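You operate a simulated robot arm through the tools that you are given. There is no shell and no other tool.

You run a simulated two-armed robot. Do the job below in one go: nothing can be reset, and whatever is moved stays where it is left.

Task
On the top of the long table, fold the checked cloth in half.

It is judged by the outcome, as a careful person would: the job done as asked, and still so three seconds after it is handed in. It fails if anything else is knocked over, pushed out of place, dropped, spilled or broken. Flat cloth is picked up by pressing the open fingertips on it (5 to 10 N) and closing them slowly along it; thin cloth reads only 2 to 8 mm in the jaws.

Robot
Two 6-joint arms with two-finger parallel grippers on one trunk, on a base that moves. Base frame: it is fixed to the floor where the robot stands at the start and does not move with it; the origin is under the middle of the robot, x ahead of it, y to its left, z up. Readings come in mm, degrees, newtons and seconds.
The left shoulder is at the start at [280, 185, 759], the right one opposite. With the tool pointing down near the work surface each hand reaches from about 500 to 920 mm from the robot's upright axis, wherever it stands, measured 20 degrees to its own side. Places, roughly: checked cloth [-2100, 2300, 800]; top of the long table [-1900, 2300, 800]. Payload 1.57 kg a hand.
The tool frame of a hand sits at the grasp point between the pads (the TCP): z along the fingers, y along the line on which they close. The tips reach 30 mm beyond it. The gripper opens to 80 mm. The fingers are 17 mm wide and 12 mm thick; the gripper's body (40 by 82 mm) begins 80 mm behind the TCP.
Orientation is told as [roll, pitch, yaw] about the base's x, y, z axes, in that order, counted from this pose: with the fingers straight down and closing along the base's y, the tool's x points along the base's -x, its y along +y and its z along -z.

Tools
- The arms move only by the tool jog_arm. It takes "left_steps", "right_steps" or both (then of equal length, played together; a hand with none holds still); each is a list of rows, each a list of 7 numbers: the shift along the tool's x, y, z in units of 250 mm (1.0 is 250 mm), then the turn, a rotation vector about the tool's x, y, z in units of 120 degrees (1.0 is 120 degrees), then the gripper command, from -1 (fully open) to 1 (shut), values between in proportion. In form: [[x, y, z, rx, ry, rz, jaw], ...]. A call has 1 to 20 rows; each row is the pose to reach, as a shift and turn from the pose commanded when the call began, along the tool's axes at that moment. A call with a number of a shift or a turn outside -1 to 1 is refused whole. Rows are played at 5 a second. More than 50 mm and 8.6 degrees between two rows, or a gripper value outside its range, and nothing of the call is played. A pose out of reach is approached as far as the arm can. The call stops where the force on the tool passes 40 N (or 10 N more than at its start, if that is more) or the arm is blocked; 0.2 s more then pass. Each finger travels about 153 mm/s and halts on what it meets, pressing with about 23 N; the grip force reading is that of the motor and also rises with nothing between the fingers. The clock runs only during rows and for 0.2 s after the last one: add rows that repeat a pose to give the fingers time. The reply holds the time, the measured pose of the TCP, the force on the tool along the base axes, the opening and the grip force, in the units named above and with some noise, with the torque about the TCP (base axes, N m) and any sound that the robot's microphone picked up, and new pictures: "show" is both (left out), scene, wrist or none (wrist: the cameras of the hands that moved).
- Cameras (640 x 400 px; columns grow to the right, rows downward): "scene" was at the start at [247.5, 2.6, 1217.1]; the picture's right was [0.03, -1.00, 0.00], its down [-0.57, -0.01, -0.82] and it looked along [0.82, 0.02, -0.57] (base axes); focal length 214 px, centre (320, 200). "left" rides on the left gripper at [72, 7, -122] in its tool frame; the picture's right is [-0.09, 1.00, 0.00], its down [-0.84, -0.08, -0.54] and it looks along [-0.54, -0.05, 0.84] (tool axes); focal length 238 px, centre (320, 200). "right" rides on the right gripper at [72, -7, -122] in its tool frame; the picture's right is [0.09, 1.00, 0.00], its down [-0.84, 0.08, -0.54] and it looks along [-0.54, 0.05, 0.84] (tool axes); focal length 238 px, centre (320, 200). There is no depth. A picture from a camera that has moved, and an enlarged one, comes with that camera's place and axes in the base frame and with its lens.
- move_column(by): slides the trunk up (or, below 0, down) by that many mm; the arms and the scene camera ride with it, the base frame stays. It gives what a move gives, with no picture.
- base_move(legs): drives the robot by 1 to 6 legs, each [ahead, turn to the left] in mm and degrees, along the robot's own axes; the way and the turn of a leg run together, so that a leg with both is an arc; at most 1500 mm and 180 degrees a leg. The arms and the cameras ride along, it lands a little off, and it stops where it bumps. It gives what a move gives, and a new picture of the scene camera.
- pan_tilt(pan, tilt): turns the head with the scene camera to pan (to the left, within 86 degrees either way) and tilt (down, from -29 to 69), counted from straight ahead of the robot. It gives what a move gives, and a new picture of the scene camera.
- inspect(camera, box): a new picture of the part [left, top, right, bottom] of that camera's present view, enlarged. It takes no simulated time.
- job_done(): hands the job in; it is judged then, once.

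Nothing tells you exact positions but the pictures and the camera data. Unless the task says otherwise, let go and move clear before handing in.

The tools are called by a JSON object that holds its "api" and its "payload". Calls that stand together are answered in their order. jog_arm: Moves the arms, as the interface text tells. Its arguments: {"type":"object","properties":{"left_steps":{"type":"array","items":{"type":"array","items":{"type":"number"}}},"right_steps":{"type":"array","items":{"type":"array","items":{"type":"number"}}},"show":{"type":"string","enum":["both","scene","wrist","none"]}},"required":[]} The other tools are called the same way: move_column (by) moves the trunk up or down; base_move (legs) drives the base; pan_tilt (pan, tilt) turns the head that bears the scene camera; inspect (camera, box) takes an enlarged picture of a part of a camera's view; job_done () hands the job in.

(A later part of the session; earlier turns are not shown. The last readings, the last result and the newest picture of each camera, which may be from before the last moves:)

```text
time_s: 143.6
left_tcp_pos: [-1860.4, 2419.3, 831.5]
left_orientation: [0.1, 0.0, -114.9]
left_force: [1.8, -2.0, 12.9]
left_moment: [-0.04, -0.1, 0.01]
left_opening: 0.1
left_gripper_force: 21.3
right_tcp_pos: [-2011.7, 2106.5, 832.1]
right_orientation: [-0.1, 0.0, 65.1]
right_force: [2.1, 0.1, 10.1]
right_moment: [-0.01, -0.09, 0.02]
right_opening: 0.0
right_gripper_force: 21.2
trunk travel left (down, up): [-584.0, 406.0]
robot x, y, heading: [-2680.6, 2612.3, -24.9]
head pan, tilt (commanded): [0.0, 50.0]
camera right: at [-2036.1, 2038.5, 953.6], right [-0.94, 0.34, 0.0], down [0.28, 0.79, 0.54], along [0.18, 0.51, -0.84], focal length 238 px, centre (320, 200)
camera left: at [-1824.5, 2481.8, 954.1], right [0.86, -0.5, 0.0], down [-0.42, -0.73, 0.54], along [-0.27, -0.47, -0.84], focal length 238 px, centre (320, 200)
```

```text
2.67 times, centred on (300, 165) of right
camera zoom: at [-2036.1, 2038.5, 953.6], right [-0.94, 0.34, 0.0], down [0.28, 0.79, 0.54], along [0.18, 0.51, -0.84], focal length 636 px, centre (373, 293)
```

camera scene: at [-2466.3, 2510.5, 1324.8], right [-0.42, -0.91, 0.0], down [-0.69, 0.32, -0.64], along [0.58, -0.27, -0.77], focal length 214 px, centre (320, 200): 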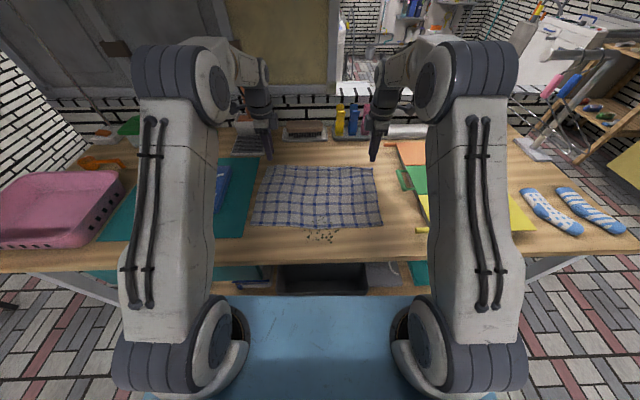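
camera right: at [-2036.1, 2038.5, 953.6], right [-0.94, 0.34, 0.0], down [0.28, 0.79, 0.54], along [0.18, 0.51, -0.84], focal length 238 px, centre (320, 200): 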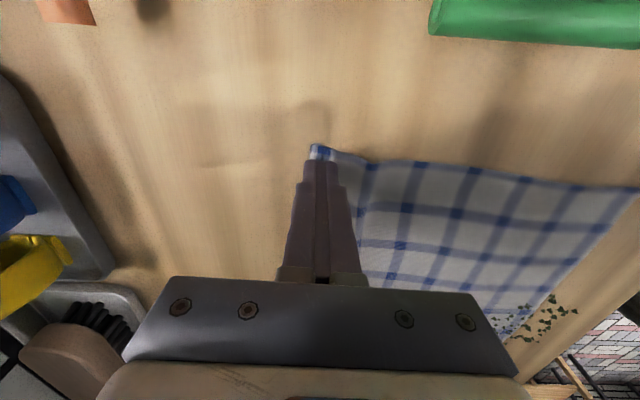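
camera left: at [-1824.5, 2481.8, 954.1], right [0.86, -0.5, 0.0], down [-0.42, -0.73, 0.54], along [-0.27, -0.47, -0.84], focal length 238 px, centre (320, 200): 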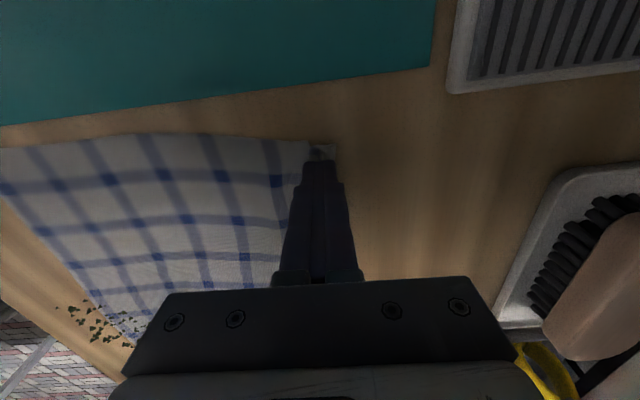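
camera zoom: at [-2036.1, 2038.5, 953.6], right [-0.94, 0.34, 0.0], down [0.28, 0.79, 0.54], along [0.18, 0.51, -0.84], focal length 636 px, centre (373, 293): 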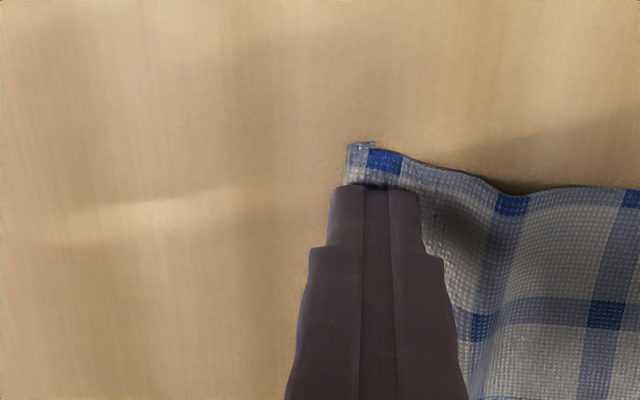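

Missed again: a 16 mm opening doesn't buckle the cloth. I'll use the 24 mm opening that worked (far finger ~10 mm onto the cloth), and this time turn the wrists during the carry so the edge is flipped over properly.

{"api": "jog_arm", "payload": {"left_steps": [[0, 0, -0.03, 0, 0, 0, 0.9], [0, -0.02, -0.08, 0, 0, 0, 0.4], [0, -0.04, -0.08, 0, 0, 0, 0.4], [0, -0.04, -0.05, 0, 0, 0, 0.4], [0, -0.04, -0.03, 0, 0, 0, 0.4]], "right_steps": [[0, 0, -0.03, 0, 0, 0, 0.9], [0, 0.027, -0.08, 0, 0, 0, 0.4], [0, 0.055, -0.08, 0, 0, 0, 0.4], [0, 0.055, -0.05, 0, 0, 0, 0.4], [0, 0.055, -0.03, 0, 0, 0, 0.4]], "show": "wrist"}}

{"api": "inspect", "payload": {"camera": "left", "box": [220, 90, 460, 240]}}

{"api": "inspect", "payload": {"camera": "right", "box": [180, 90, 420, 240]}}

```text
time_s: 144.8
left_tcp_pos: [-1868.4, 2424.0, 837.4]
left_orientation: [0.0, -0.1, -114.9]
left_force: [-0.4, -0.3, -0.2]
left_moment: [-0.03, -0.01, 0.01]
left_opening: 23.8
left_gripper_force: 0.1
right_tcp_pos: [-2024.0, 2111.9, 839.7]
right_orientation: [0.1, -0.1, 65.2]
right_force: [0.2, -0.4, 1.1]
right_moment: [-0.03, 0.0, 0.02]
right_opening: 24.0
right_gripper_force: 0.1
trunk travel left (down, up): [-584.0, 406.0]
robot x, y, heading: [-2679.9, 2609.4, -24.7]
head pan, tilt (commanded): [0.0, 50.0]
camera right: at [-2048.4, 2044.1, 960.2], right [-0.94, 0.34, 0.0], down [0.28, 0.79, 0.54], along [0.18, 0.51, -0.84], focal length 238 px, centre (320, 200)
camera left: at [-1832.3, 2486.3, 960.2], right [0.86, -0.5, 0.0], down [-0.42, -0.73, 0.54], along [-0.27, -0.47, -0.84], focal length 238 px, centre (320, 200)
```

right: 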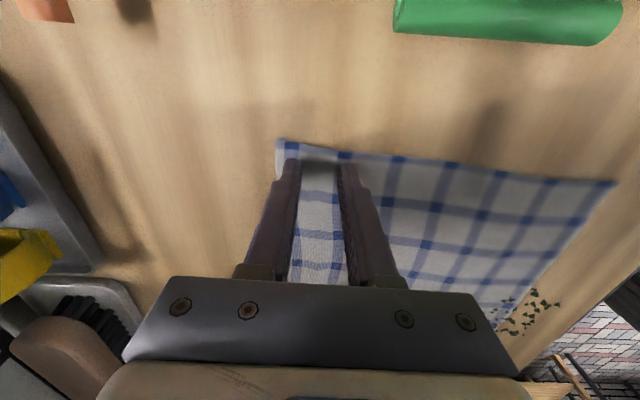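
left: 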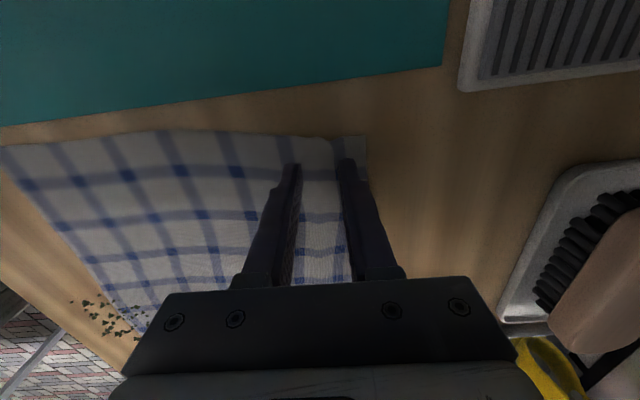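

```text
2.67 times, centred on (340, 165) of left
camera zoom: at [-1832.3, 2486.3, 960.2], right [0.86, -0.5, 0.0], down [-0.42, -0.73, 0.54], along [-0.27, -0.47, -0.84], focal length 636 px, centre (267, 293)
```

zoom: 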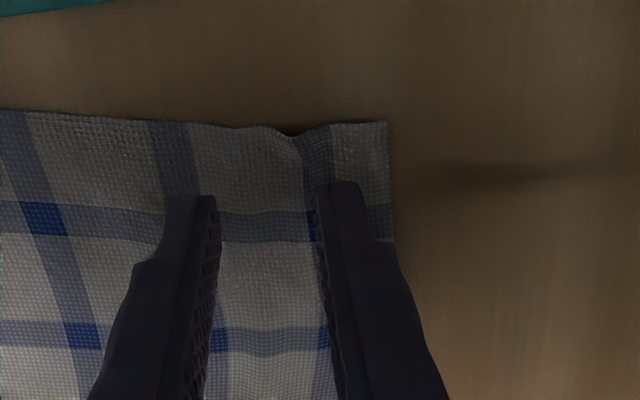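

```text
2.67 times, centred on (300, 165) of right
camera zoom: at [-2048.4, 2044.1, 960.2], right [-0.94, 0.34, 0.0], down [0.28, 0.79, 0.54], along [0.18, 0.51, -0.84], focal length 636 px, centre (373, 293)
```

zoom: 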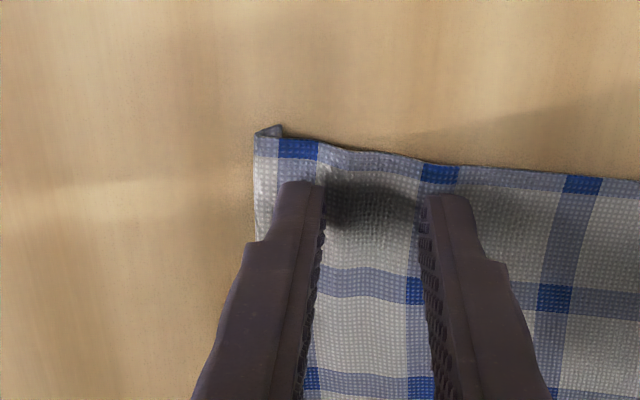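

{"api": "jog_arm", "payload": {"left_steps": [[0, 0.012, 0, 0, 0, 0, 0.4], [0, 0.022, 0.01, 0, 0, 0, 0.4], [0, 0.022, 0.02, 0, 0, 0, 0.4], [0, 0.022, 0.02, 0, 0, 0, 0.4]], "right_steps": [[0, -0.012, 0.005, 0, 0, 0, 0.4], [0, -0.024, 0.015, 0, 0, 0, 0.4], [0, -0.024, 0.024, 0, 0, 0, 0.4], [0, -0.024, 0.024, 0, 0, 0, 0.4]], "show": "none"}}

```text
time_s: 145.8
left_tcp_pos: [-1863.0, 2419.9, 832.7]
left_orientation: [-0.1, 0.0, -115.0]
left_force: [0.0, 0.5, 0.4]
left_moment: [-0.05, -0.02, 0.01]
left_opening: 23.8
left_gripper_force: 0.0
right_tcp_pos: [-2018.6, 2110.6, 833.2]
right_orientation: [0.0, 0.0, 65.1]
right_force: [-0.3, -0.2, 1.6]
right_moment: [0.0, -0.05, -0.03]
right_opening: 23.8
right_gripper_force: 0.0
trunk travel left (down, up): [-584.0, 406.0]
robot x, y, heading: [-2677.8, 2607.4, -25.1]
head pan, tilt (commanded): [0.0, 50.0]
```

{"api": "jog_arm", "payload": {"left_steps": [[0, 0, 0.006, 0, 0, 0, 0.4], [0, 0, 0.006, 0, 0, 0, 0.4]], "right_steps": [[0, 0, 0.004, 0, 0, 0, 0.4], [0, 0, 0.004, 0, 0, 0, 0.4]], "show": "none"}}

```text
time_s: 146.4
left_tcp_pos: [-1865.0, 2420.3, 831.9]
left_orientation: [0.0, 0.0, -115.0]
left_force: [0.7, -0.6, 3.2]
left_moment: [-0.02, -0.08, 0.01]
left_opening: 24.3
left_gripper_force: 0.4
right_tcp_pos: [-2019.1, 2110.2, 832.5]
right_orientation: [-0.1, 0.0, 65.1]
right_force: [-0.1, 0.4, 6.1]
right_moment: [-0.09, -0.13, 0.01]
right_opening: 24.1
right_gripper_force: 0.0
trunk travel left (down, up): [-584.0, 406.0]
robot x, y, heading: [-2681.2, 2608.9, -25.1]
head pan, tilt (commanded): [0.0, 50.0]
```

{"api": "jog_arm", "payload": {"left_steps": [[0, 0, 0.003, 0, 0, 0, 0.4], [0, 0, 0.003, 0, 0, 0, 0.4]], "right_steps": [[0, 0, 0.001, 0, 0, 0, 0.4], [0, 0, 0.001, 0, 0, 0, 0.4]], "show": "none"}}

```text
time_s: 147.0
left_tcp_pos: [-1864.2, 2421.2, 831.3]
left_orientation: [0.1, 0.1, -115.0]
left_force: [1.3, -1.1, 5.3]
left_moment: [-0.05, -0.08, 0.0]
left_opening: 24.3
left_gripper_force: 0.0
right_tcp_pos: [-2017.9, 2110.9, 831.5]
right_orientation: [0.1, 0.0, 65.1]
right_force: [0.4, -0.2, 9.7]
right_moment: [-0.1, -0.2, 0.0]
right_opening: 24.4
right_gripper_force: 0.2
trunk travel left (down, up): [-584.0, 406.0]
robot x, y, heading: [-2680.8, 2609.7, -24.5]
head pan, tilt (commanded): [0.0, 50.0]
```

{"api": "jog_arm", "payload": {"left_steps": [[0, 0, 0.0015, 0, 0, 0, 0.46], [0, 0, 0.0015, 0, 0, 0, 0.52], [0, 0, 0.0015, 0, 0, 0, 0.58], [0, 0, 0.0015, 0, 0, 0, 0.64], [0, 0, 0.0015, 0, 0, 0, 0.7], [0, 0, 0.0015, 0, 0, 0, 0.76], [0, 0, 0.0015, 0, 0, 0, 0.82], [0, 0, 0.0015, 0, 0, 0, 0.88], [0, 0, 0.0015, 0, 0, 0, 0.94], [0, 0, 0.0015, 0, 0, 0, 1], [0, 0, 0.0015, 0, 0, 0, 1], [0, 0, 0.0015, 0, 0, 0, 1]], "right_steps": [[0, 0, 0, 0, 0, 0, 0.46], [0, 0, 0, 0, 0, 0, 0.52], [0, 0, 0, 0, 0, 0, 0.58], [0, 0, 0, 0, 0, 0, 0.64], [0, 0, 0, 0, 0, 0, 0.7], [0, 0, 0, 0, 0, 0, 0.76], [0, 0, 0, 0, 0, 0, 0.82], [0, 0, 0, 0, 0, 0, 0.88], [0, 0, 0, 0, 0, 0, 0.94], [0, 0, 0, 0, 0, 0, 1], [0, 0, 0, 0, 0, 0, 1], [0, 0, 0, 0, 0, 0, 1]], "show": "wrist"}}

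{"api": "inspect", "payload": {"camera": "left", "box": [220, 90, 460, 240]}}

{"api": "inspect", "payload": {"camera": "right", "box": [180, 90, 420, 240]}}

{"api": "inspect", "payload": {"camera": "scene", "box": [220, 140, 420, 265]}}

```text
time_s: 149.6
left_tcp_pos: [-1864.3, 2421.4, 831.2]
left_orientation: [0.1, 0.0, -114.8]
left_force: [4.3, -1.3, 18.8]
left_moment: [-0.05, -0.16, -0.03]
left_opening: 1.9
left_gripper_force: 23.2
right_tcp_pos: [-2017.5, 2111.4, 832.1]
right_orientation: [0.1, 0.0, 65.2]
right_force: [3.0, -0.8, 10.8]
right_moment: [-0.11, -0.16, 0.02]
right_opening: 2.3
right_gripper_force: 22.2
trunk travel left (down, up): [-584.0, 406.0]
robot x, y, heading: [-2684.0, 2610.6, -25.0]
head pan, tilt (commanded): [0.0, 50.0]
camera right: at [-2043.2, 2042.4, 953.6], right [-0.94, 0.34, 0.0], down [0.28, 0.79, 0.54], along [0.18, 0.51, -0.84], focal length 238 px, centre (320, 200)
camera left: at [-1828.4, 2483.7, 954.0], right [0.86, -0.5, 0.0], down [-0.42, -0.73, 0.54], along [-0.27, -0.47, -0.84], focal length 238 px, centre (320, 200)
```

right: 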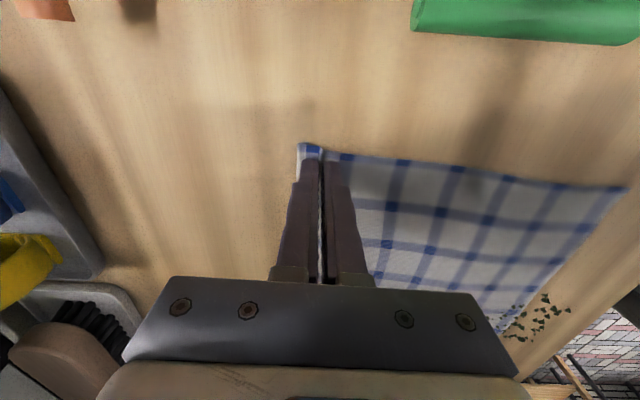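
left: 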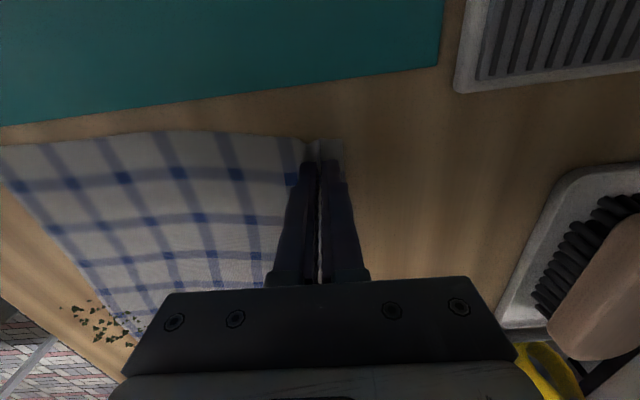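

```text
2.67 times, centred on (340, 165) of left
camera zoom: at [-1828.4, 2483.7, 954.0], right [0.86, -0.5, 0.0], down [-0.42, -0.73, 0.54], along [-0.27, -0.47, -0.84], focal length 636 px, centre (267, 293)
```

zoom: 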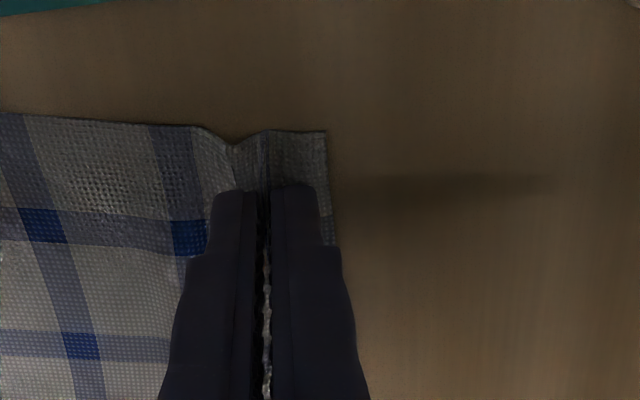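

```text
2.67 times, centred on (300, 165) of right
camera zoom: at [-2043.2, 2042.4, 953.6], right [-0.94, 0.34, 0.0], down [0.28, 0.79, 0.54], along [0.18, 0.51, -0.84], focal length 636 px, centre (373, 293)
```

zoom: 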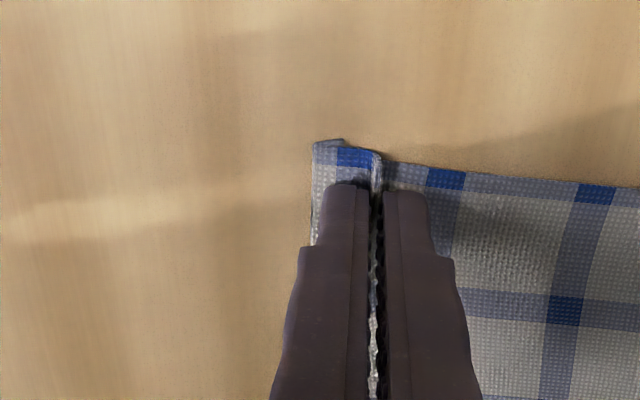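

```text
3.20 times, centred on (320, 202) of scene
camera zoom: at [-2467.5, 2511.0, 1325.2], right [-0.42, -0.91, 0.0], down [-0.69, 0.32, -0.64], along [0.58, -0.27, -0.77], focal length 686 px, centre (320, 192)
```

zoom: 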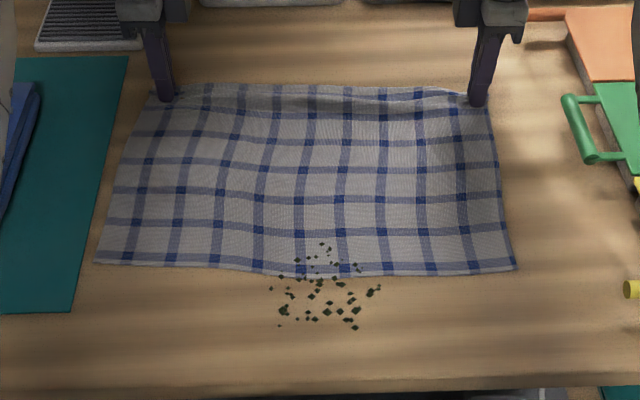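

Both hands hold the edge (about 2 mm in the jaws). I lift along the arc until the pinch stands above the fold line.

{"api": "jog_arm", "payload": {"left_steps": [[0, 0, -0.032, 0, 0, 0, 1], [0, -0.008, -0.08, 0, 0, 0, 1], [0.001, -0.02, -0.128, 0, 0, 0, 1], [0.002, -0.036, -0.176, 0, 0, 0, 1], [0.004, -0.06, -0.22, 0, 0, 0, 1], [0.006, -0.092, -0.26, 0, 0, 0, 1], [0.009, -0.128, -0.296, 0, 0, 0, 1], [0.012, -0.172, -0.324, 0, 0, 0, 1], [0.015, -0.22, -0.348, 0, 0, 0, 1], [0.019, -0.272, -0.364, 0, 0, 0, 1], [0.022, -0.324, -0.372, 0, 0, 0, 1], [0.026, -0.376, -0.376, 0, 0, 0, 1], [0.026, -0.376, -0.376, 0, 0, 0, 1]], "right_steps": [[0, 0, -0.032, 0, 0, 0, 1], [0, 0.008, -0.08, 0, 0, 0, 1], [-0.001, 0.02, -0.128, 0, 0, 0, 1], [-0.002, 0.036, -0.176, 0, 0, 0, 1], [-0.004, 0.06, -0.22, 0, 0, 0, 1], [-0.006, 0.092, -0.26, 0, 0, 0, 1], [-0.009, 0.128, -0.296, 0, 0, 0, 1], [-0.012, 0.172, -0.324, 0, 0, 0, 1], [-0.015, 0.22, -0.348, 0, 0, 0, 1], [-0.019, 0.272, -0.364, 0, 0, 0, 1], [-0.022, 0.324, -0.372, 0, 0, 0, 1], [-0.026, 0.376, -0.376, 0, 0, 0, 1], [-0.026, 0.376, -0.376, 0, 0, 0, 1]], "show": "none"}}

{"api": "inspect", "payload": {"camera": "scene", "box": [220, 140, 420, 265]}}

```text
time_s: 152.4
left_tcp_pos: [-1946.5, 2464.6, 924.5]
left_orientation: [0.0, 0.0, -114.9]
left_force: [0.6, -0.2, -0.2]
left_moment: [0.01, -0.01, 0.0]
left_opening: 1.8
left_gripper_force: 22.8
right_tcp_pos: [-2100.3, 2154.2, 925.3]
right_orientation: [0.2, 0.0, 65.1]
right_force: [-0.6, 0.6, 0.5]
right_moment: [0.01, -0.02, 0.03]
right_opening: 2.1
right_gripper_force: 23.3
trunk travel left (down, up): [-584.0, 406.0]
robot x, y, heading: [-2680.4, 2608.9, -24.6]
head pan, tilt (commanded): [0.0, 50.0]
```

```text
3.20 times, centred on (320, 202) of scene
camera zoom: at [-2466.6, 2510.7, 1324.9], right [-0.42, -0.91, 0.0], down [-0.69, 0.32, -0.64], along [0.58, -0.27, -0.77], focal length 686 px, centre (320, 192)
```

zoom: 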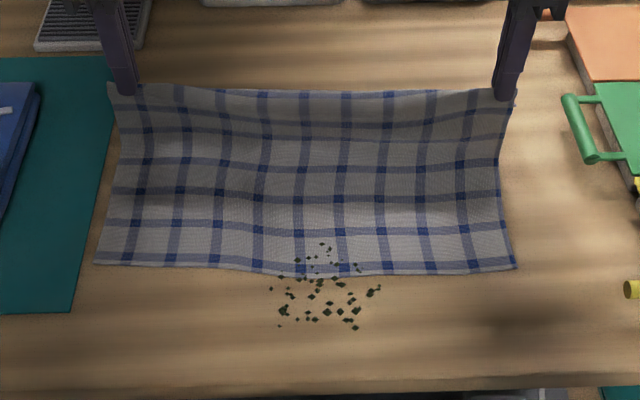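

The sheet hangs nicely above the fold line. Now I turn both wrists so the fingertips point forward, pivoting about the pinch.

{"api": "jog_arm", "payload": {"left_steps": [[0, -0.016, 0.001, -0.0625, 0, 0, 1], [0, -0.031, 0.004, -0.125, 0, 0, 1], [0, -0.046, 0.009, -0.1875, 0, 0, 1], [0, -0.06, 0.016, -0.25, 0, 0, 1], [0, -0.073, 0.025, -0.3125, 0, 0, 1], [0, -0.085, 0.035, -0.375, 0, 0, 1], [0, -0.095, 0.047, -0.4375, 0, 0, 1], [0, -0.104, 0.06, -0.5, 0, 0, 1], [0, -0.104, 0.06, -0.5, 0, 0, 1]], "right_steps": [[0, 0.016, 0.001, 0.0625, 0, 0, 1], [0, 0.031, 0.004, 0.125, 0, 0, 1], [0, 0.046, 0.009, 0.1875, 0, 0, 1], [0, 0.06, 0.016, 0.25, 0, 0, 1], [0, 0.073, 0.025, 0.3125, 0, 0, 1], [0, 0.085, 0.035, 0.375, 0, 0, 1], [0, 0.095, 0.047, 0.4375, 0, 0, 1], [0, 0.104, 0.06, 0.5, 0, 0, 1], [0, 0.104, 0.06, 0.5, 0, 0, 1]]}}

{"api": "inspect", "payload": {"camera": "scene", "box": [220, 120, 420, 245]}}

```text
time_s: 154.4
left_tcp_pos: [-1953.8, 2465.9, 912.6]
left_orientation: [60.0, 0.0, -115.2]
left_force: [-5.9, -8.7, -0.4]
left_moment: [-0.14, 0.13, -0.26]
left_opening: 2.2
left_gripper_force: 23.2
left hand out of reach, approached as far as the arm can: row 5, 8, 9
right_tcp_pos: [-2123.0, 2150.3, 920.4]
right_orientation: [-37.2, 2.8, 62.9]
right_force: [5.7, 9.3, 0.7]
right_moment: [0.25, -0.11, 0.18]
right_opening: 1.9
right_gripper_force: 22.7
right hand out of reach, approached as far as the arm can: row 5, 6, 7, 8, 9
trunk travel left (down, up): [-584.0, 406.0]
robot x, y, heading: [-2677.8, 2610.1, -24.8]
head pan, tilt (commanded): [0.0, 50.0]
camera scene: at [-2466.6, 2510.7, 1324.9], right [-0.42, -0.91, 0.0], down [-0.69, 0.32, -0.64], along [0.58, -0.27, -0.77], focal length 214 px, centre (320, 200)
camera right: at [-2214.1, 2121.9, 1024.0], right [-0.76, 0.25, -0.6], down [0.04, 0.94, 0.34], along [0.65, 0.24, -0.73], focal length 238 px, centre (320, 200)
camera left: at [-2015.3, 2575.8, 979.9], right [0.41, -0.3, 0.86], down [-0.81, -0.54, 0.2], along [0.41, -0.79, -0.46], focal length 238 px, centre (320, 200)
```

scene: 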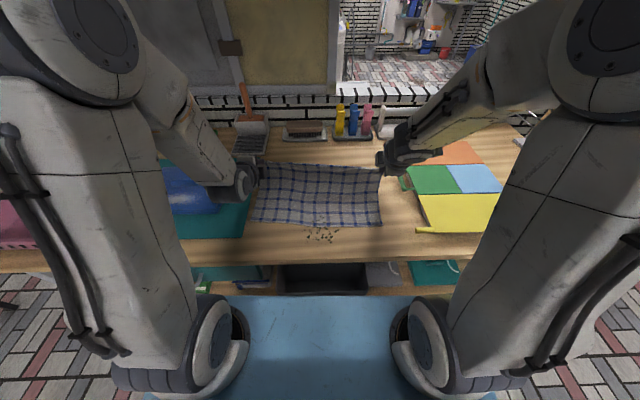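
right: 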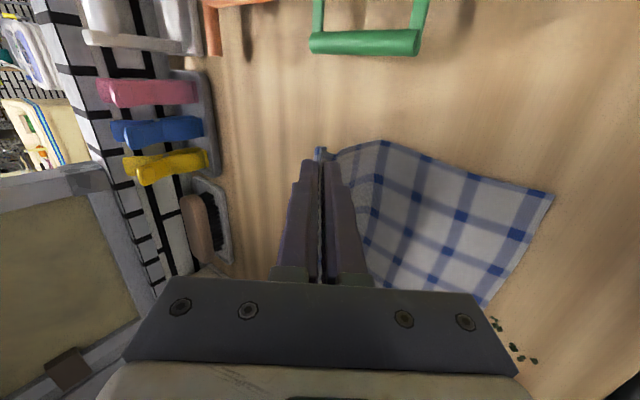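
left: 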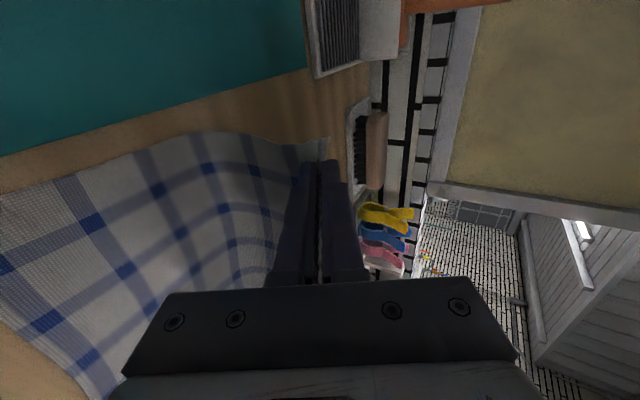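

```text
3.20 times, centred on (320, 182) of scene
camera zoom: at [-2466.6, 2510.7, 1324.9], right [-0.42, -0.91, 0.0], down [-0.69, 0.32, -0.64], along [0.58, -0.27, -0.77], focal length 686 px, centre (320, 256)
```

zoom: 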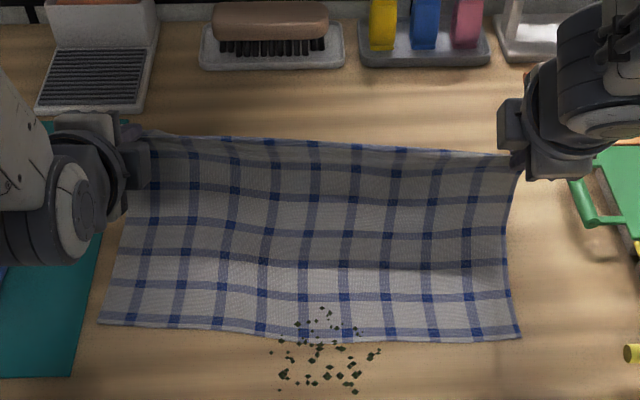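

The right wrist can't take that tilt at this spot, so I'll use another way: hang the cloth from this edge with the trunk raised, then lay it down back-and-forth so it folds onto itself without having to turn the held edge over. First I bring the wrists back upright.

{"api": "jog_arm", "payload": {"left_steps": [[0, 0.011, -0.0076, 0.0625, 0, 0, 1], [0, 0.021, -0.0133, 0.125, 0, 0, 1], [0, 0.031, -0.017, 0.1875, 0, 0, 1], [0, 0.04, -0.0186, 0.25, 0, 0, 1], [0, 0.048, -0.0183, 0.3125, 0, 0, 1], [0, 0.055, -0.017, 0.375, 0, 0, 1], [0, 0.06, -0.0136, 0.4375, 0, 0, 1], [0, 0.064, -0.009, 0.5, 0, 0, 1], [0, 0.064, -0.009, 0.5, 0, 0, 1]], "right_steps": [[-0.005, -0.0097, 0.0004, -0.0388, 0, 0, 1], [-0.01, -0.0194, 0.0016, -0.0775, 0, 0, 1], [-0.015, -0.0289, 0.0035, -0.1163, 0, 0, 1], [-0.02, -0.0382, 0.0063, -0.155, 0, 0, 1], [-0.025, -0.0473, 0.0098, -0.194, 0, 0, 1], [-0.03, -0.0561, 0.014, -0.2325, 0, 0, 1], [-0.035, -0.0645, 0.019, -0.2713, 0, 0, 1], [-0.04, -0.0726, 0.024, -0.31, 0, 0, 1], [-0.04, -0.0726, 0.024, -0.31, 0, 0, 1]]}}

{"api": "inspect", "payload": {"camera": "scene", "box": [220, 120, 420, 245]}}

```text
time_s: 156.4
left_tcp_pos: [-1947.2, 2464.9, 925.5]
left_orientation: [-0.2, 0.0, -114.8]
left_force: [-1.0, -2.1, 0.6]
left_moment: [-0.1, -0.03, -0.03]
left_opening: 2.0
left_gripper_force: 23.1
left hand out of reach, approached as far as the arm can: row 3
right_tcp_pos: [-2101.8, 2149.1, 926.4]
right_orientation: [0.1, 2.9, 62.9]
right_force: [1.0, 2.1, -0.4]
right_moment: [0.04, -0.04, 0.01]
right_opening: 2.3
right_gripper_force: 22.8
right hand out of reach, approached as far as the arm can: row 1, 2
trunk travel left (down, up): [-584.0, 406.0]
robot x, y, heading: [-2685.1, 2611.3, -25.0]
head pan, tilt (commanded): [0.0, 50.0]
camera scene: at [-2466.5, 2510.6, 1324.8], right [-0.42, -0.91, 0.0], down [-0.69, 0.32, -0.64], along [0.58, -0.27, -0.77], focal length 214 px, centre (320, 200)
camera right: at [-2126.6, 2088.6, 1049.9], right [-0.93, 0.37, 0.01], down [0.33, 0.8, 0.5], along [0.18, 0.47, -0.87], focal length 238 px, centre (320, 200)
camera left: at [-1911.1, 2528.7, 1048.6], right [0.86, -0.5, 0.0], down [-0.42, -0.73, 0.54], along [-0.27, -0.47, -0.84], focal length 238 px, centre (320, 200)
```

scene: 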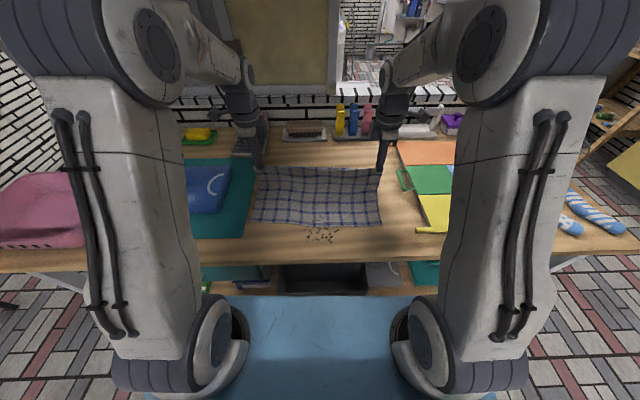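
right: 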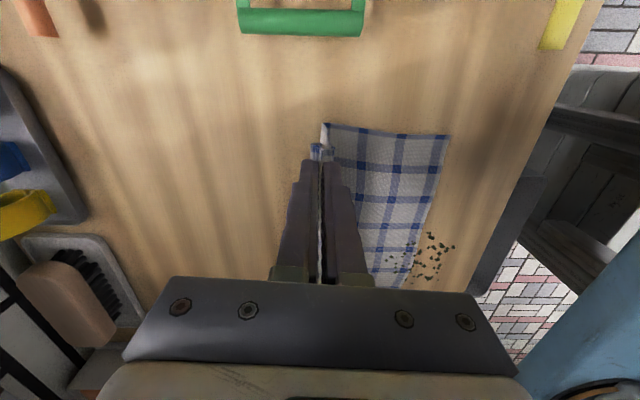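
left: 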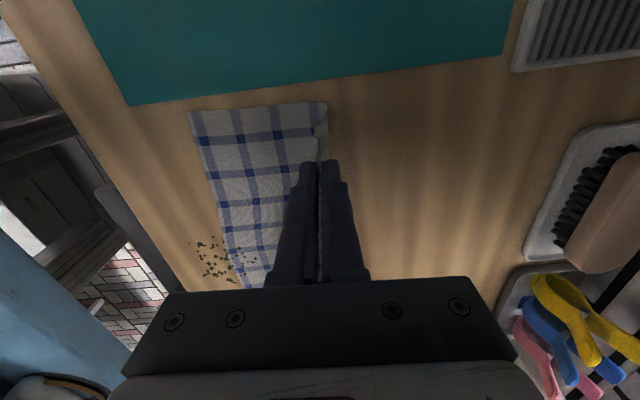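

```text
3.20 times, centred on (320, 182) of scene
camera zoom: at [-2466.5, 2510.6, 1324.8], right [-0.42, -0.91, 0.0], down [-0.69, 0.32, -0.64], along [0.58, -0.27, -0.77], focal length 686 px, centre (320, 256)
```

zoom: 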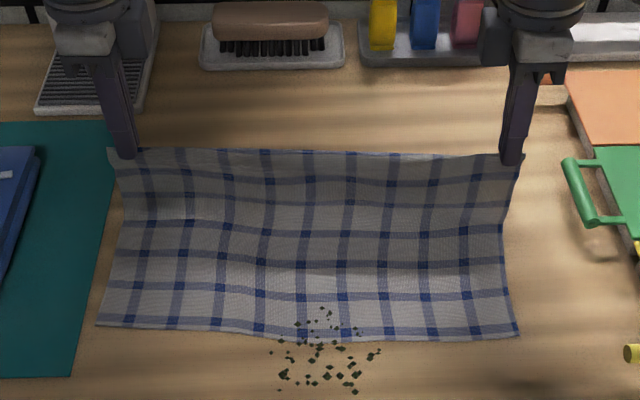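

Upright again and still gripped. Now I bring the hands toward the near side while rising a little, so that the cloth will hang from the edge.

{"api": "jog_arm", "payload": {"left_steps": [[0, -0.058, -0.02, 0, 0, 0, 1], [0, -0.116, -0.04, 0, 0, 0, 1], [0, -0.174, -0.06, 0, 0, 0, 1], [0, -0.232, -0.08, 0, 0, 0, 1], [0, -0.29, -0.1, 0, 0, 0, 1], [0, -0.348, -0.12, 0, 0, 0, 1], [0, -0.406, -0.14, 0, 0, 0, 1], [0, -0.464, -0.16, 0, 0, 0, 1], [0, -0.464, -0.16, 0, 0, 0, 1]], "right_steps": [[-0.004, 0.054, -0.02, 0, -0.004, -0.003, 1], [-0.008, 0.109, -0.04, 0, -0.008, -0.006, 1], [-0.012, 0.163, -0.06, 0, -0.012, -0.009, 1], [-0.016, 0.218, -0.08, 0, -0.016, -0.012, 1], [-0.018, 0.272, -0.1, 0, -0.018, -0.014, 1], [-0.02, 0.327, -0.12, 0, -0.02, -0.016, 1], [-0.02, 0.382, -0.14, 0, -0.024, -0.0175, 1], [-0.02, 0.436, -0.16, 0, -0.024, -0.0175, 1], [-0.02, 0.436, -0.16, 0, -0.024, -0.0175, 1]], "show": "none"}}

{"api": "move_column", "payload": {"by": 60}}

{"api": "inspect", "payload": {"camera": "scene", "box": [160, 100, 480, 300]}}

```text
time_s: 158.4
left_tcp_pos: [-2052.6, 2513.4, 967.5]
left_orientation: [0.0, 0.1, -115.0]
left_force: [-0.1, 0.0, -0.3]
left_moment: [0.0, -0.01, 0.01]
left_opening: 1.9
left_gripper_force: 23.5
right_tcp_pos: [-2195.6, 2206.8, 965.7]
right_orientation: [0.1, -0.1, 65.0]
right_force: [0.7, -0.5, 0.4]
right_moment: [-0.03, -0.01, 0.0]
right_opening: 2.0
right_gripper_force: 23.2
trunk travel left (down, up): [-584.0, 406.0]
robot x, y, heading: [-2681.7, 2609.8, -24.9]
head pan, tilt (commanded): [0.0, 50.0]
```

```text
time_s: 159.4
left_tcp_pos: [-2053.1, 2514.0, 1028.2]
left_orientation: [0.1, 0.0, -114.8]
left_force: [-0.2, 0.4, 0.4]
left_moment: [-0.03, 0.01, -0.03]
left_opening: 1.9
left_gripper_force: 23.4
right_tcp_pos: [-2195.6, 2204.6, 1025.5]
right_orientation: [0.1, 0.1, 64.9]
right_force: [0.1, 1.4, -0.1]
right_moment: [0.01, 0.0, 0.0]
right_opening: 2.3
right_gripper_force: 22.8
trunk travel left (down, up): [-644.0, 346.0]
robot x, y, heading: [-2681.4, 2606.9, -24.9]
head pan, tilt (commanded): [0.0, 50.0]
```

```text
2.00 times, centred on (320, 200) of scene
camera zoom: at [-2466.5, 2510.6, 1384.8], right [-0.42, -0.91, 0.0], down [-0.69, 0.32, -0.64], along [0.58, -0.27, -0.77], focal length 429 px, centre (320, 200)
```

zoom: 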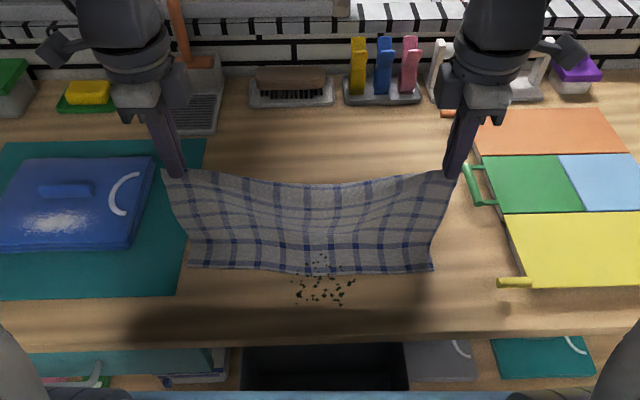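

The cloth hangs with its near edge still touching the table. I raise it the last bit so it hangs freely.

{"api": "jog_arm", "payload": {"left_steps": [[-0.003, 0, -0.044, 0, 0, 0, 1], [-0.006, 0, -0.088, 0, 0, 0, 1], [-0.009, 0, -0.132, 0, 0, 0, 1], [-0.012, 0, -0.176, 0, 0, 0, 1], [-0.014, 0, -0.22, 0, 0, 0, 1], [-0.014, 0, -0.22, 0, 0, 0, 1]], "right_steps": [[0.006, 0, -0.044, 0, 0, 0, 1], [0.012, 0, -0.088, 0, 0, 0, 1], [0.018, 0, -0.132, 0, 0, 0, 1], [0.024, 0, -0.176, 0, 0, 0, 1], [0.032, 0, -0.22, 0, 0, 0, 1], [0.032, 0, -0.22, 0, 0, 0, 1]]}}

{"api": "inspect", "payload": {"camera": "scene", "box": [160, 100, 480, 300]}}

```text
time_s: 160.8
left_tcp_pos: [-2055.7, 2510.9, 1083.0]
left_orientation: [0.1, 0.0, -115.0]
left_force: [1.0, 0.6, 0.6]
left_moment: [-0.03, -0.01, 0.0]
left_opening: 1.9
left_gripper_force: 22.8
right_tcp_pos: [-2198.9, 2200.1, 1080.3]
right_orientation: [0.1, 0.0, 64.9]
right_force: [-0.9, 0.0, -0.4]
right_moment: [0.0, -0.01, 0.01]
right_opening: 1.9
right_gripper_force: 22.9
trunk travel left (down, up): [-644.0, 346.0]
robot x, y, heading: [-2681.2, 2612.6, -25.1]
head pan, tilt (commanded): [0.0, 50.0]
camera scene: at [-2466.6, 2510.7, 1384.9], right [-0.42, -0.91, 0.0], down [-0.69, 0.32, -0.64], along [0.58, -0.27, -0.77], focal length 214 px, centre (320, 200)
camera right: at [-2222.8, 2130.9, 1201.8], right [-0.94, 0.34, 0.0], down [0.29, 0.79, 0.54], along [0.18, 0.51, -0.84], focal length 238 px, centre (320, 200)
camera left: at [-2019.2, 2573.6, 1205.3], right [0.86, -0.5, 0.0], down [-0.42, -0.73, 0.54], along [-0.27, -0.47, -0.84], focal length 238 px, centre (320, 200)
```

scene: 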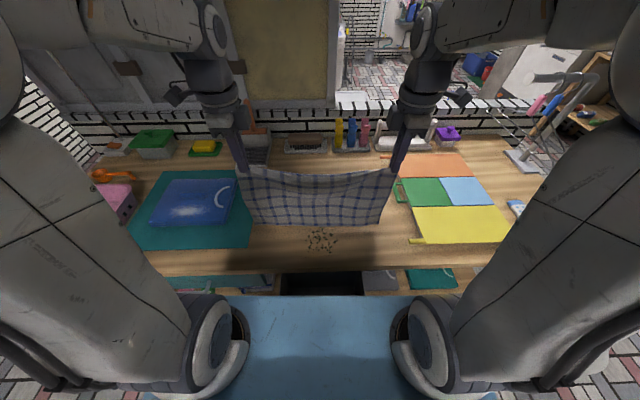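
right: 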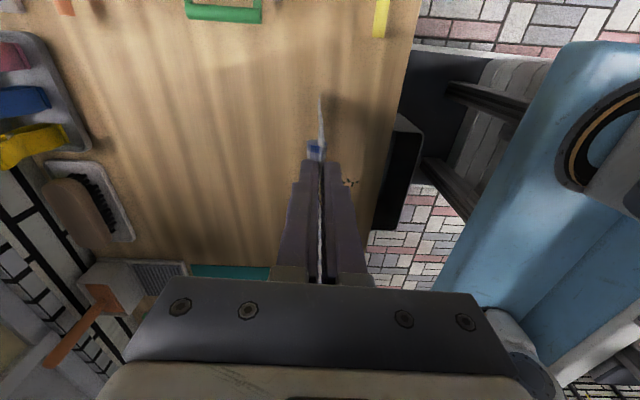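
left: 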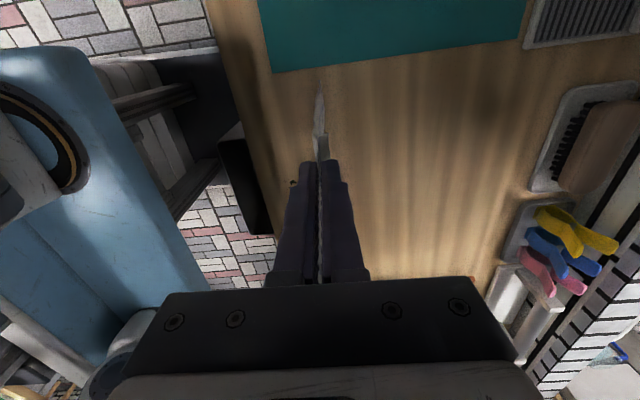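

```text
2.00 times, centred on (320, 200) of scene
camera zoom: at [-2466.6, 2510.7, 1384.9], right [-0.42, -0.91, 0.0], down [-0.69, 0.32, -0.64], along [0.58, -0.27, -0.77], focal length 429 px, centre (320, 200)
```

zoom: 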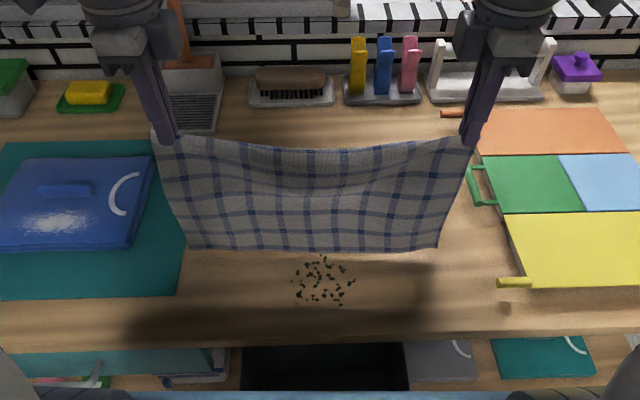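

The cloth hangs freely and evenly. I carry it forward over the table to where the near edge should land (~750 mm ahead).

{"api": "jog_arm", "payload": {"left_steps": [[0, 0.05, 0, 0, 0, 0, 1], [0, 0.12, 0, 0, 0, 0, 1], [0, 0.19, 0, 0, 0, 0, 1], [0, 0.26, 0, 0, 0, 0, 1], [0, 0.33, 0, 0, 0, 0, 1], [0, 0.4, 0, 0, 0, 0, 1], [0, 0.47, 0, 0, 0, 0, 1], [0, 0.53, 0, 0, 0, 0, 1], [0, 0.564, 0, 0, 0, 0, 1], [0, 0.564, 0, 0, 0, 0, 1], [0, 0.564, 0, 0, 0, 0, 1]], "right_steps": [[0.002, -0.05, 0, 0, 0, 0, 1], [0.004, -0.12, 0, 0, 0, 0, 1], [0.006, -0.19, 0, 0, 0, 0, 1], [0.008, -0.26, 0, 0, 0, 0, 1], [0.01, -0.33, 0, 0, 0, 0, 1], [0.01, -0.4, 0, 0, 0, 0, 1], [0.01, -0.47, 0, 0, 0, 0, 1], [0.01, -0.53, 0, 0, 0, 0, 1], [0.01, -0.564, 0, 0, 0, 0, 1], [0.01, -0.564, 0, 0, 0, 0, 1], [0.01, -0.564, 0, 0, 0, 0, 1]], "show": "wrist"}}

{"api": "inspect", "payload": {"camera": "scene", "box": [160, 80, 480, 280]}}

```text
time_s: 163.2
left_tcp_pos: [-1925.9, 2451.2, 1082.9]
left_orientation: [0.0, 0.0, -115.0]
left_force: [-0.6, -0.7, -0.6]
left_moment: [-0.05, -0.06, -0.03]
left_opening: 2.2
left_gripper_force: 23.0
right_tcp_pos: [-2071.2, 2135.5, 1078.2]
right_orientation: [0.2, 0.0, 64.9]
right_force: [-0.3, 0.7, -0.4]
right_moment: [-0.01, -0.01, 0.0]
right_opening: 1.9
right_gripper_force: 23.3
trunk travel left (down, up): [-644.0, 346.0]
robot x, y, heading: [-2684.7, 2616.4, -24.9]
head pan, tilt (commanded): [0.0, 50.0]
camera right: at [-2095.9, 2067.9, 1200.6], right [-0.94, 0.34, 0.0], down [0.29, 0.79, 0.54], along [0.18, 0.51, -0.84], focal length 238 px, centre (320, 200)
camera left: at [-1889.3, 2514.1, 1205.3], right [0.86, -0.5, 0.0], down [-0.42, -0.73, 0.54], along [-0.27, -0.47, -0.84], focal length 238 px, centre (320, 200)
```

right: 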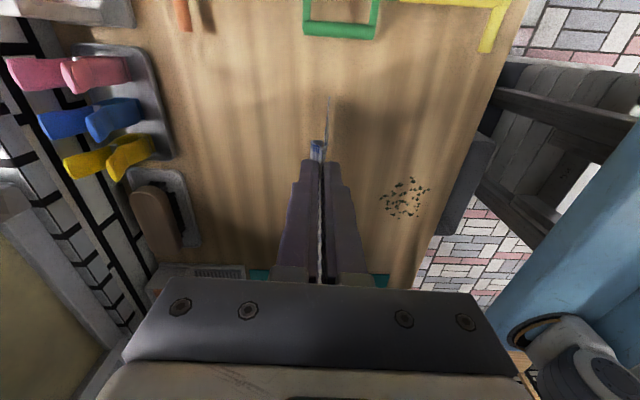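
left: 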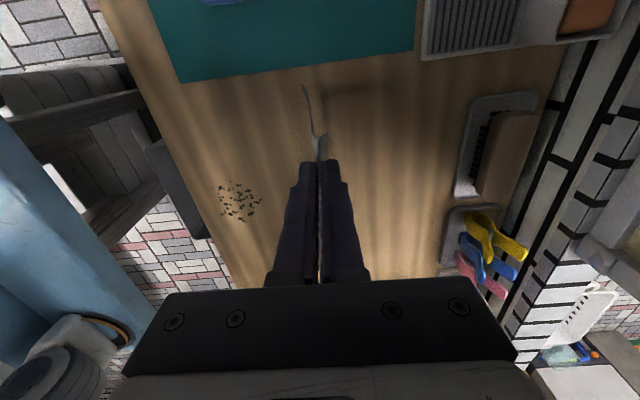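

```text
2.00 times, centred on (320, 180) of scene
camera zoom: at [-2466.5, 2510.6, 1384.9], right [-0.42, -0.91, 0.0], down [-0.69, 0.32, -0.64], along [0.58, -0.27, -0.77], focal length 429 px, centre (320, 240)
```

zoom: 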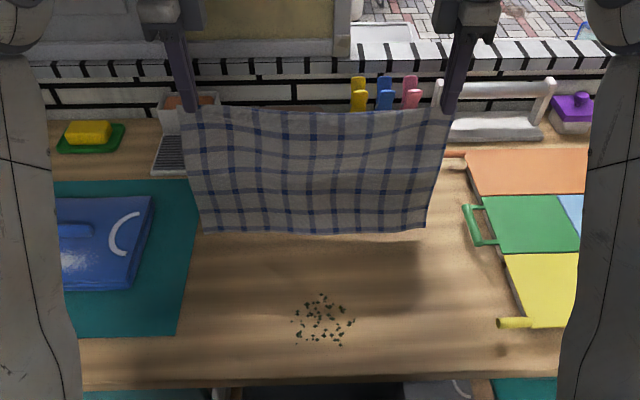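

The cloth hangs with its bottom edge just above the table. I go a little further forward and lower until the bottom nearly touches.

{"api": "jog_arm", "payload": {"left_steps": [[0, 0.04, 0.016, 0, 0, 0, 1], [0, 0.08, 0.032, 0, 0, 0, 1], [0, 0.12, 0.048, 0, 0, 0, 1], [0, 0.12, 0.06, 0, 0, 0, 1], [0, 0.12, 0.06, 0, 0, 0, 1]], "right_steps": [[0, -0.04, 0.01, 0, 0, 0, 1], [0, -0.08, 0.02, 0, 0, 0, 1], [0, -0.12, 0.03, 0, 0, 0, 1], [0, -0.12, 0.042, 0, 0, 0, 1], [0, -0.12, 0.042, 0, 0, 0, 1]], "show": "none"}}

{"api": "inspect", "payload": {"camera": "scene", "box": [200, 90, 440, 240]}}

```text
time_s: 164.4
left_tcp_pos: [-1898.6, 2436.4, 1066.4]
left_orientation: [0.0, 0.0, -114.9]
left_force: [1.1, 0.5, -0.4]
left_moment: [-0.02, -0.01, 0.01]
left_opening: 1.9
left_gripper_force: 23.1
right_tcp_pos: [-2044.3, 2124.7, 1069.2]
right_orientation: [0.0, 0.0, 64.9]
right_force: [0.8, 0.2, 0.2]
right_moment: [-0.04, -0.02, -0.02]
right_opening: 2.2
right_gripper_force: 23.1
trunk travel left (down, up): [-644.0, 346.0]
robot x, y, heading: [-2681.7, 2608.5, -24.9]
head pan, tilt (commanded): [0.0, 50.0]
```

```text
2.67 times, centred on (320, 165) of scene
camera zoom: at [-2466.5, 2510.6, 1384.9], right [-0.42, -0.91, 0.0], down [-0.69, 0.32, -0.64], along [0.58, -0.27, -0.77], focal length 572 px, centre (320, 293)
```

zoom: 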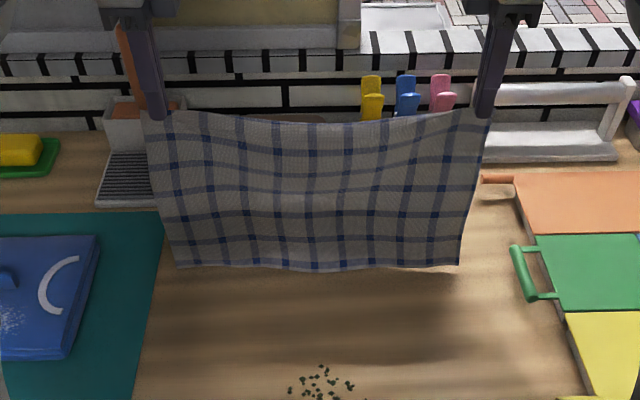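

The bottom edge is just above the table at ~770 mm. Now I lower while drawing the hands toward me so that the edge trails forward and the lower half lies down flat.

{"api": "jog_arm", "payload": {"left_steps": [[0, -0.024, 0.024, 0, 0, 0, 1], [0, -0.056, 0.048, 0, 0, 0, 1], [0, -0.1, 0.072, 0, 0, 0, 1], [0, -0.148, 0.1, 0, 0, 0, 1], [0, -0.196, 0.136, 0, 0, 0, 1], [0, -0.244, 0.176, 0, 0, 0, 1], [0, -0.292, 0.22, 0, 0, 0, 1], [0, -0.292, 0.22, 0, 0, 0, 1]], "right_steps": [[0, 0.024, 0.028, 0, 0, 0, 1], [0, 0.056, 0.056, 0, 0, 0, 1], [0, 0.1, 0.082, 0, 0, 0, 1], [0, 0.148, 0.11, 0, 0, 0, 1], [0, 0.196, 0.146, 0, 0, 0, 1], [0, 0.244, 0.186, 0, 0, 0, 1], [0, 0.292, 0.23, 0, 0, 0, 1], [0, 0.292, 0.23, 0, 0, 0, 1]], "show": "wrist"}}

{"api": "inspect", "payload": {"camera": "scene", "box": [200, 90, 440, 240]}}

```text
time_s: 166.2
left_tcp_pos: [-1965.9, 2471.2, 1012.9]
left_orientation: [0.0, -0.1, -115.0]
left_force: [-0.2, 0.5, -0.4]
left_moment: [0.01, -0.03, 0.01]
left_opening: 1.9
left_gripper_force: 22.6
right_tcp_pos: [-2112.6, 2154.0, 1011.8]
right_orientation: [0.1, 0.1, 64.8]
right_force: [-0.3, 0.7, 0.9]
right_moment: [-0.06, -0.02, 0.03]
right_opening: 2.1
right_gripper_force: 23.0
trunk travel left (down, up): [-644.0, 346.0]
robot x, y, heading: [-2680.0, 2609.1, -24.9]
head pan, tilt (commanded): [0.0, 50.0]
camera right: at [-2136.7, 2086.6, 1133.2], right [-0.94, 0.34, 0.0], down [0.29, 0.79, 0.54], along [0.18, 0.51, -0.84], focal length 238 px, centre (320, 200)
camera left: at [-1929.6, 2533.0, 1135.9], right [0.86, -0.5, 0.0], down [-0.42, -0.73, 0.54], along [-0.27, -0.47, -0.84], focal length 238 px, centre (320, 200)
```

right: 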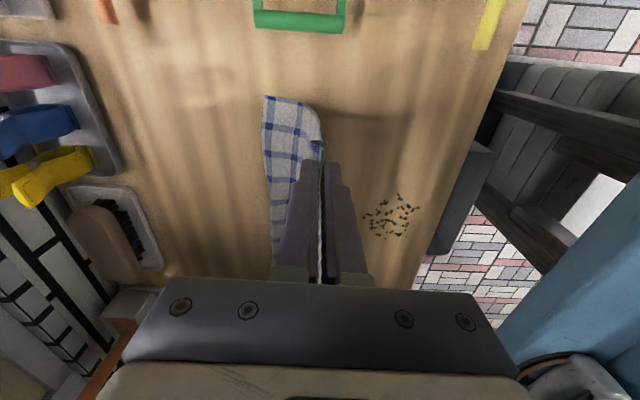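
left: 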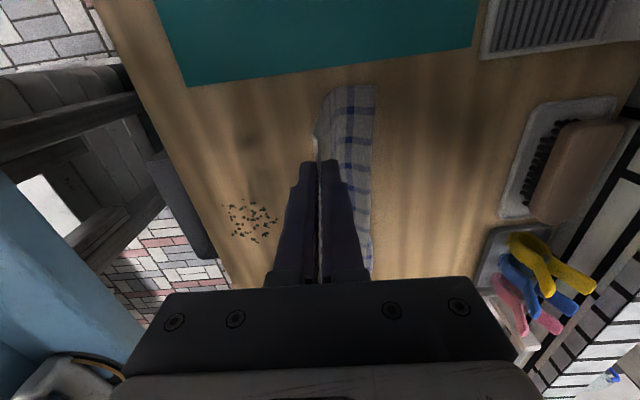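

```text
2.67 times, centred on (320, 165) of scene
camera zoom: at [-2466.6, 2510.7, 1384.9], right [-0.42, -0.91, 0.0], down [-0.69, 0.32, -0.64], along [0.58, -0.27, -0.77], focal length 572 px, centre (320, 293)
```

zoom: 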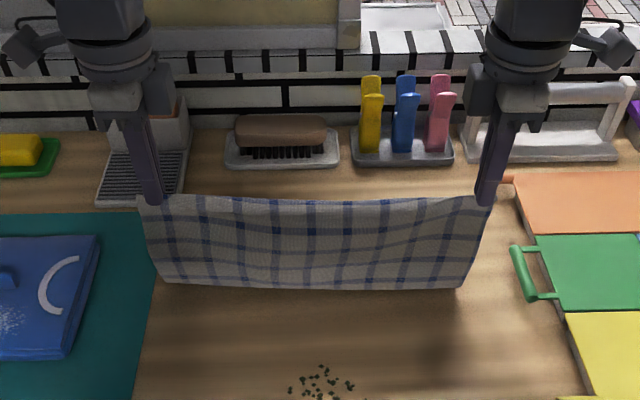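

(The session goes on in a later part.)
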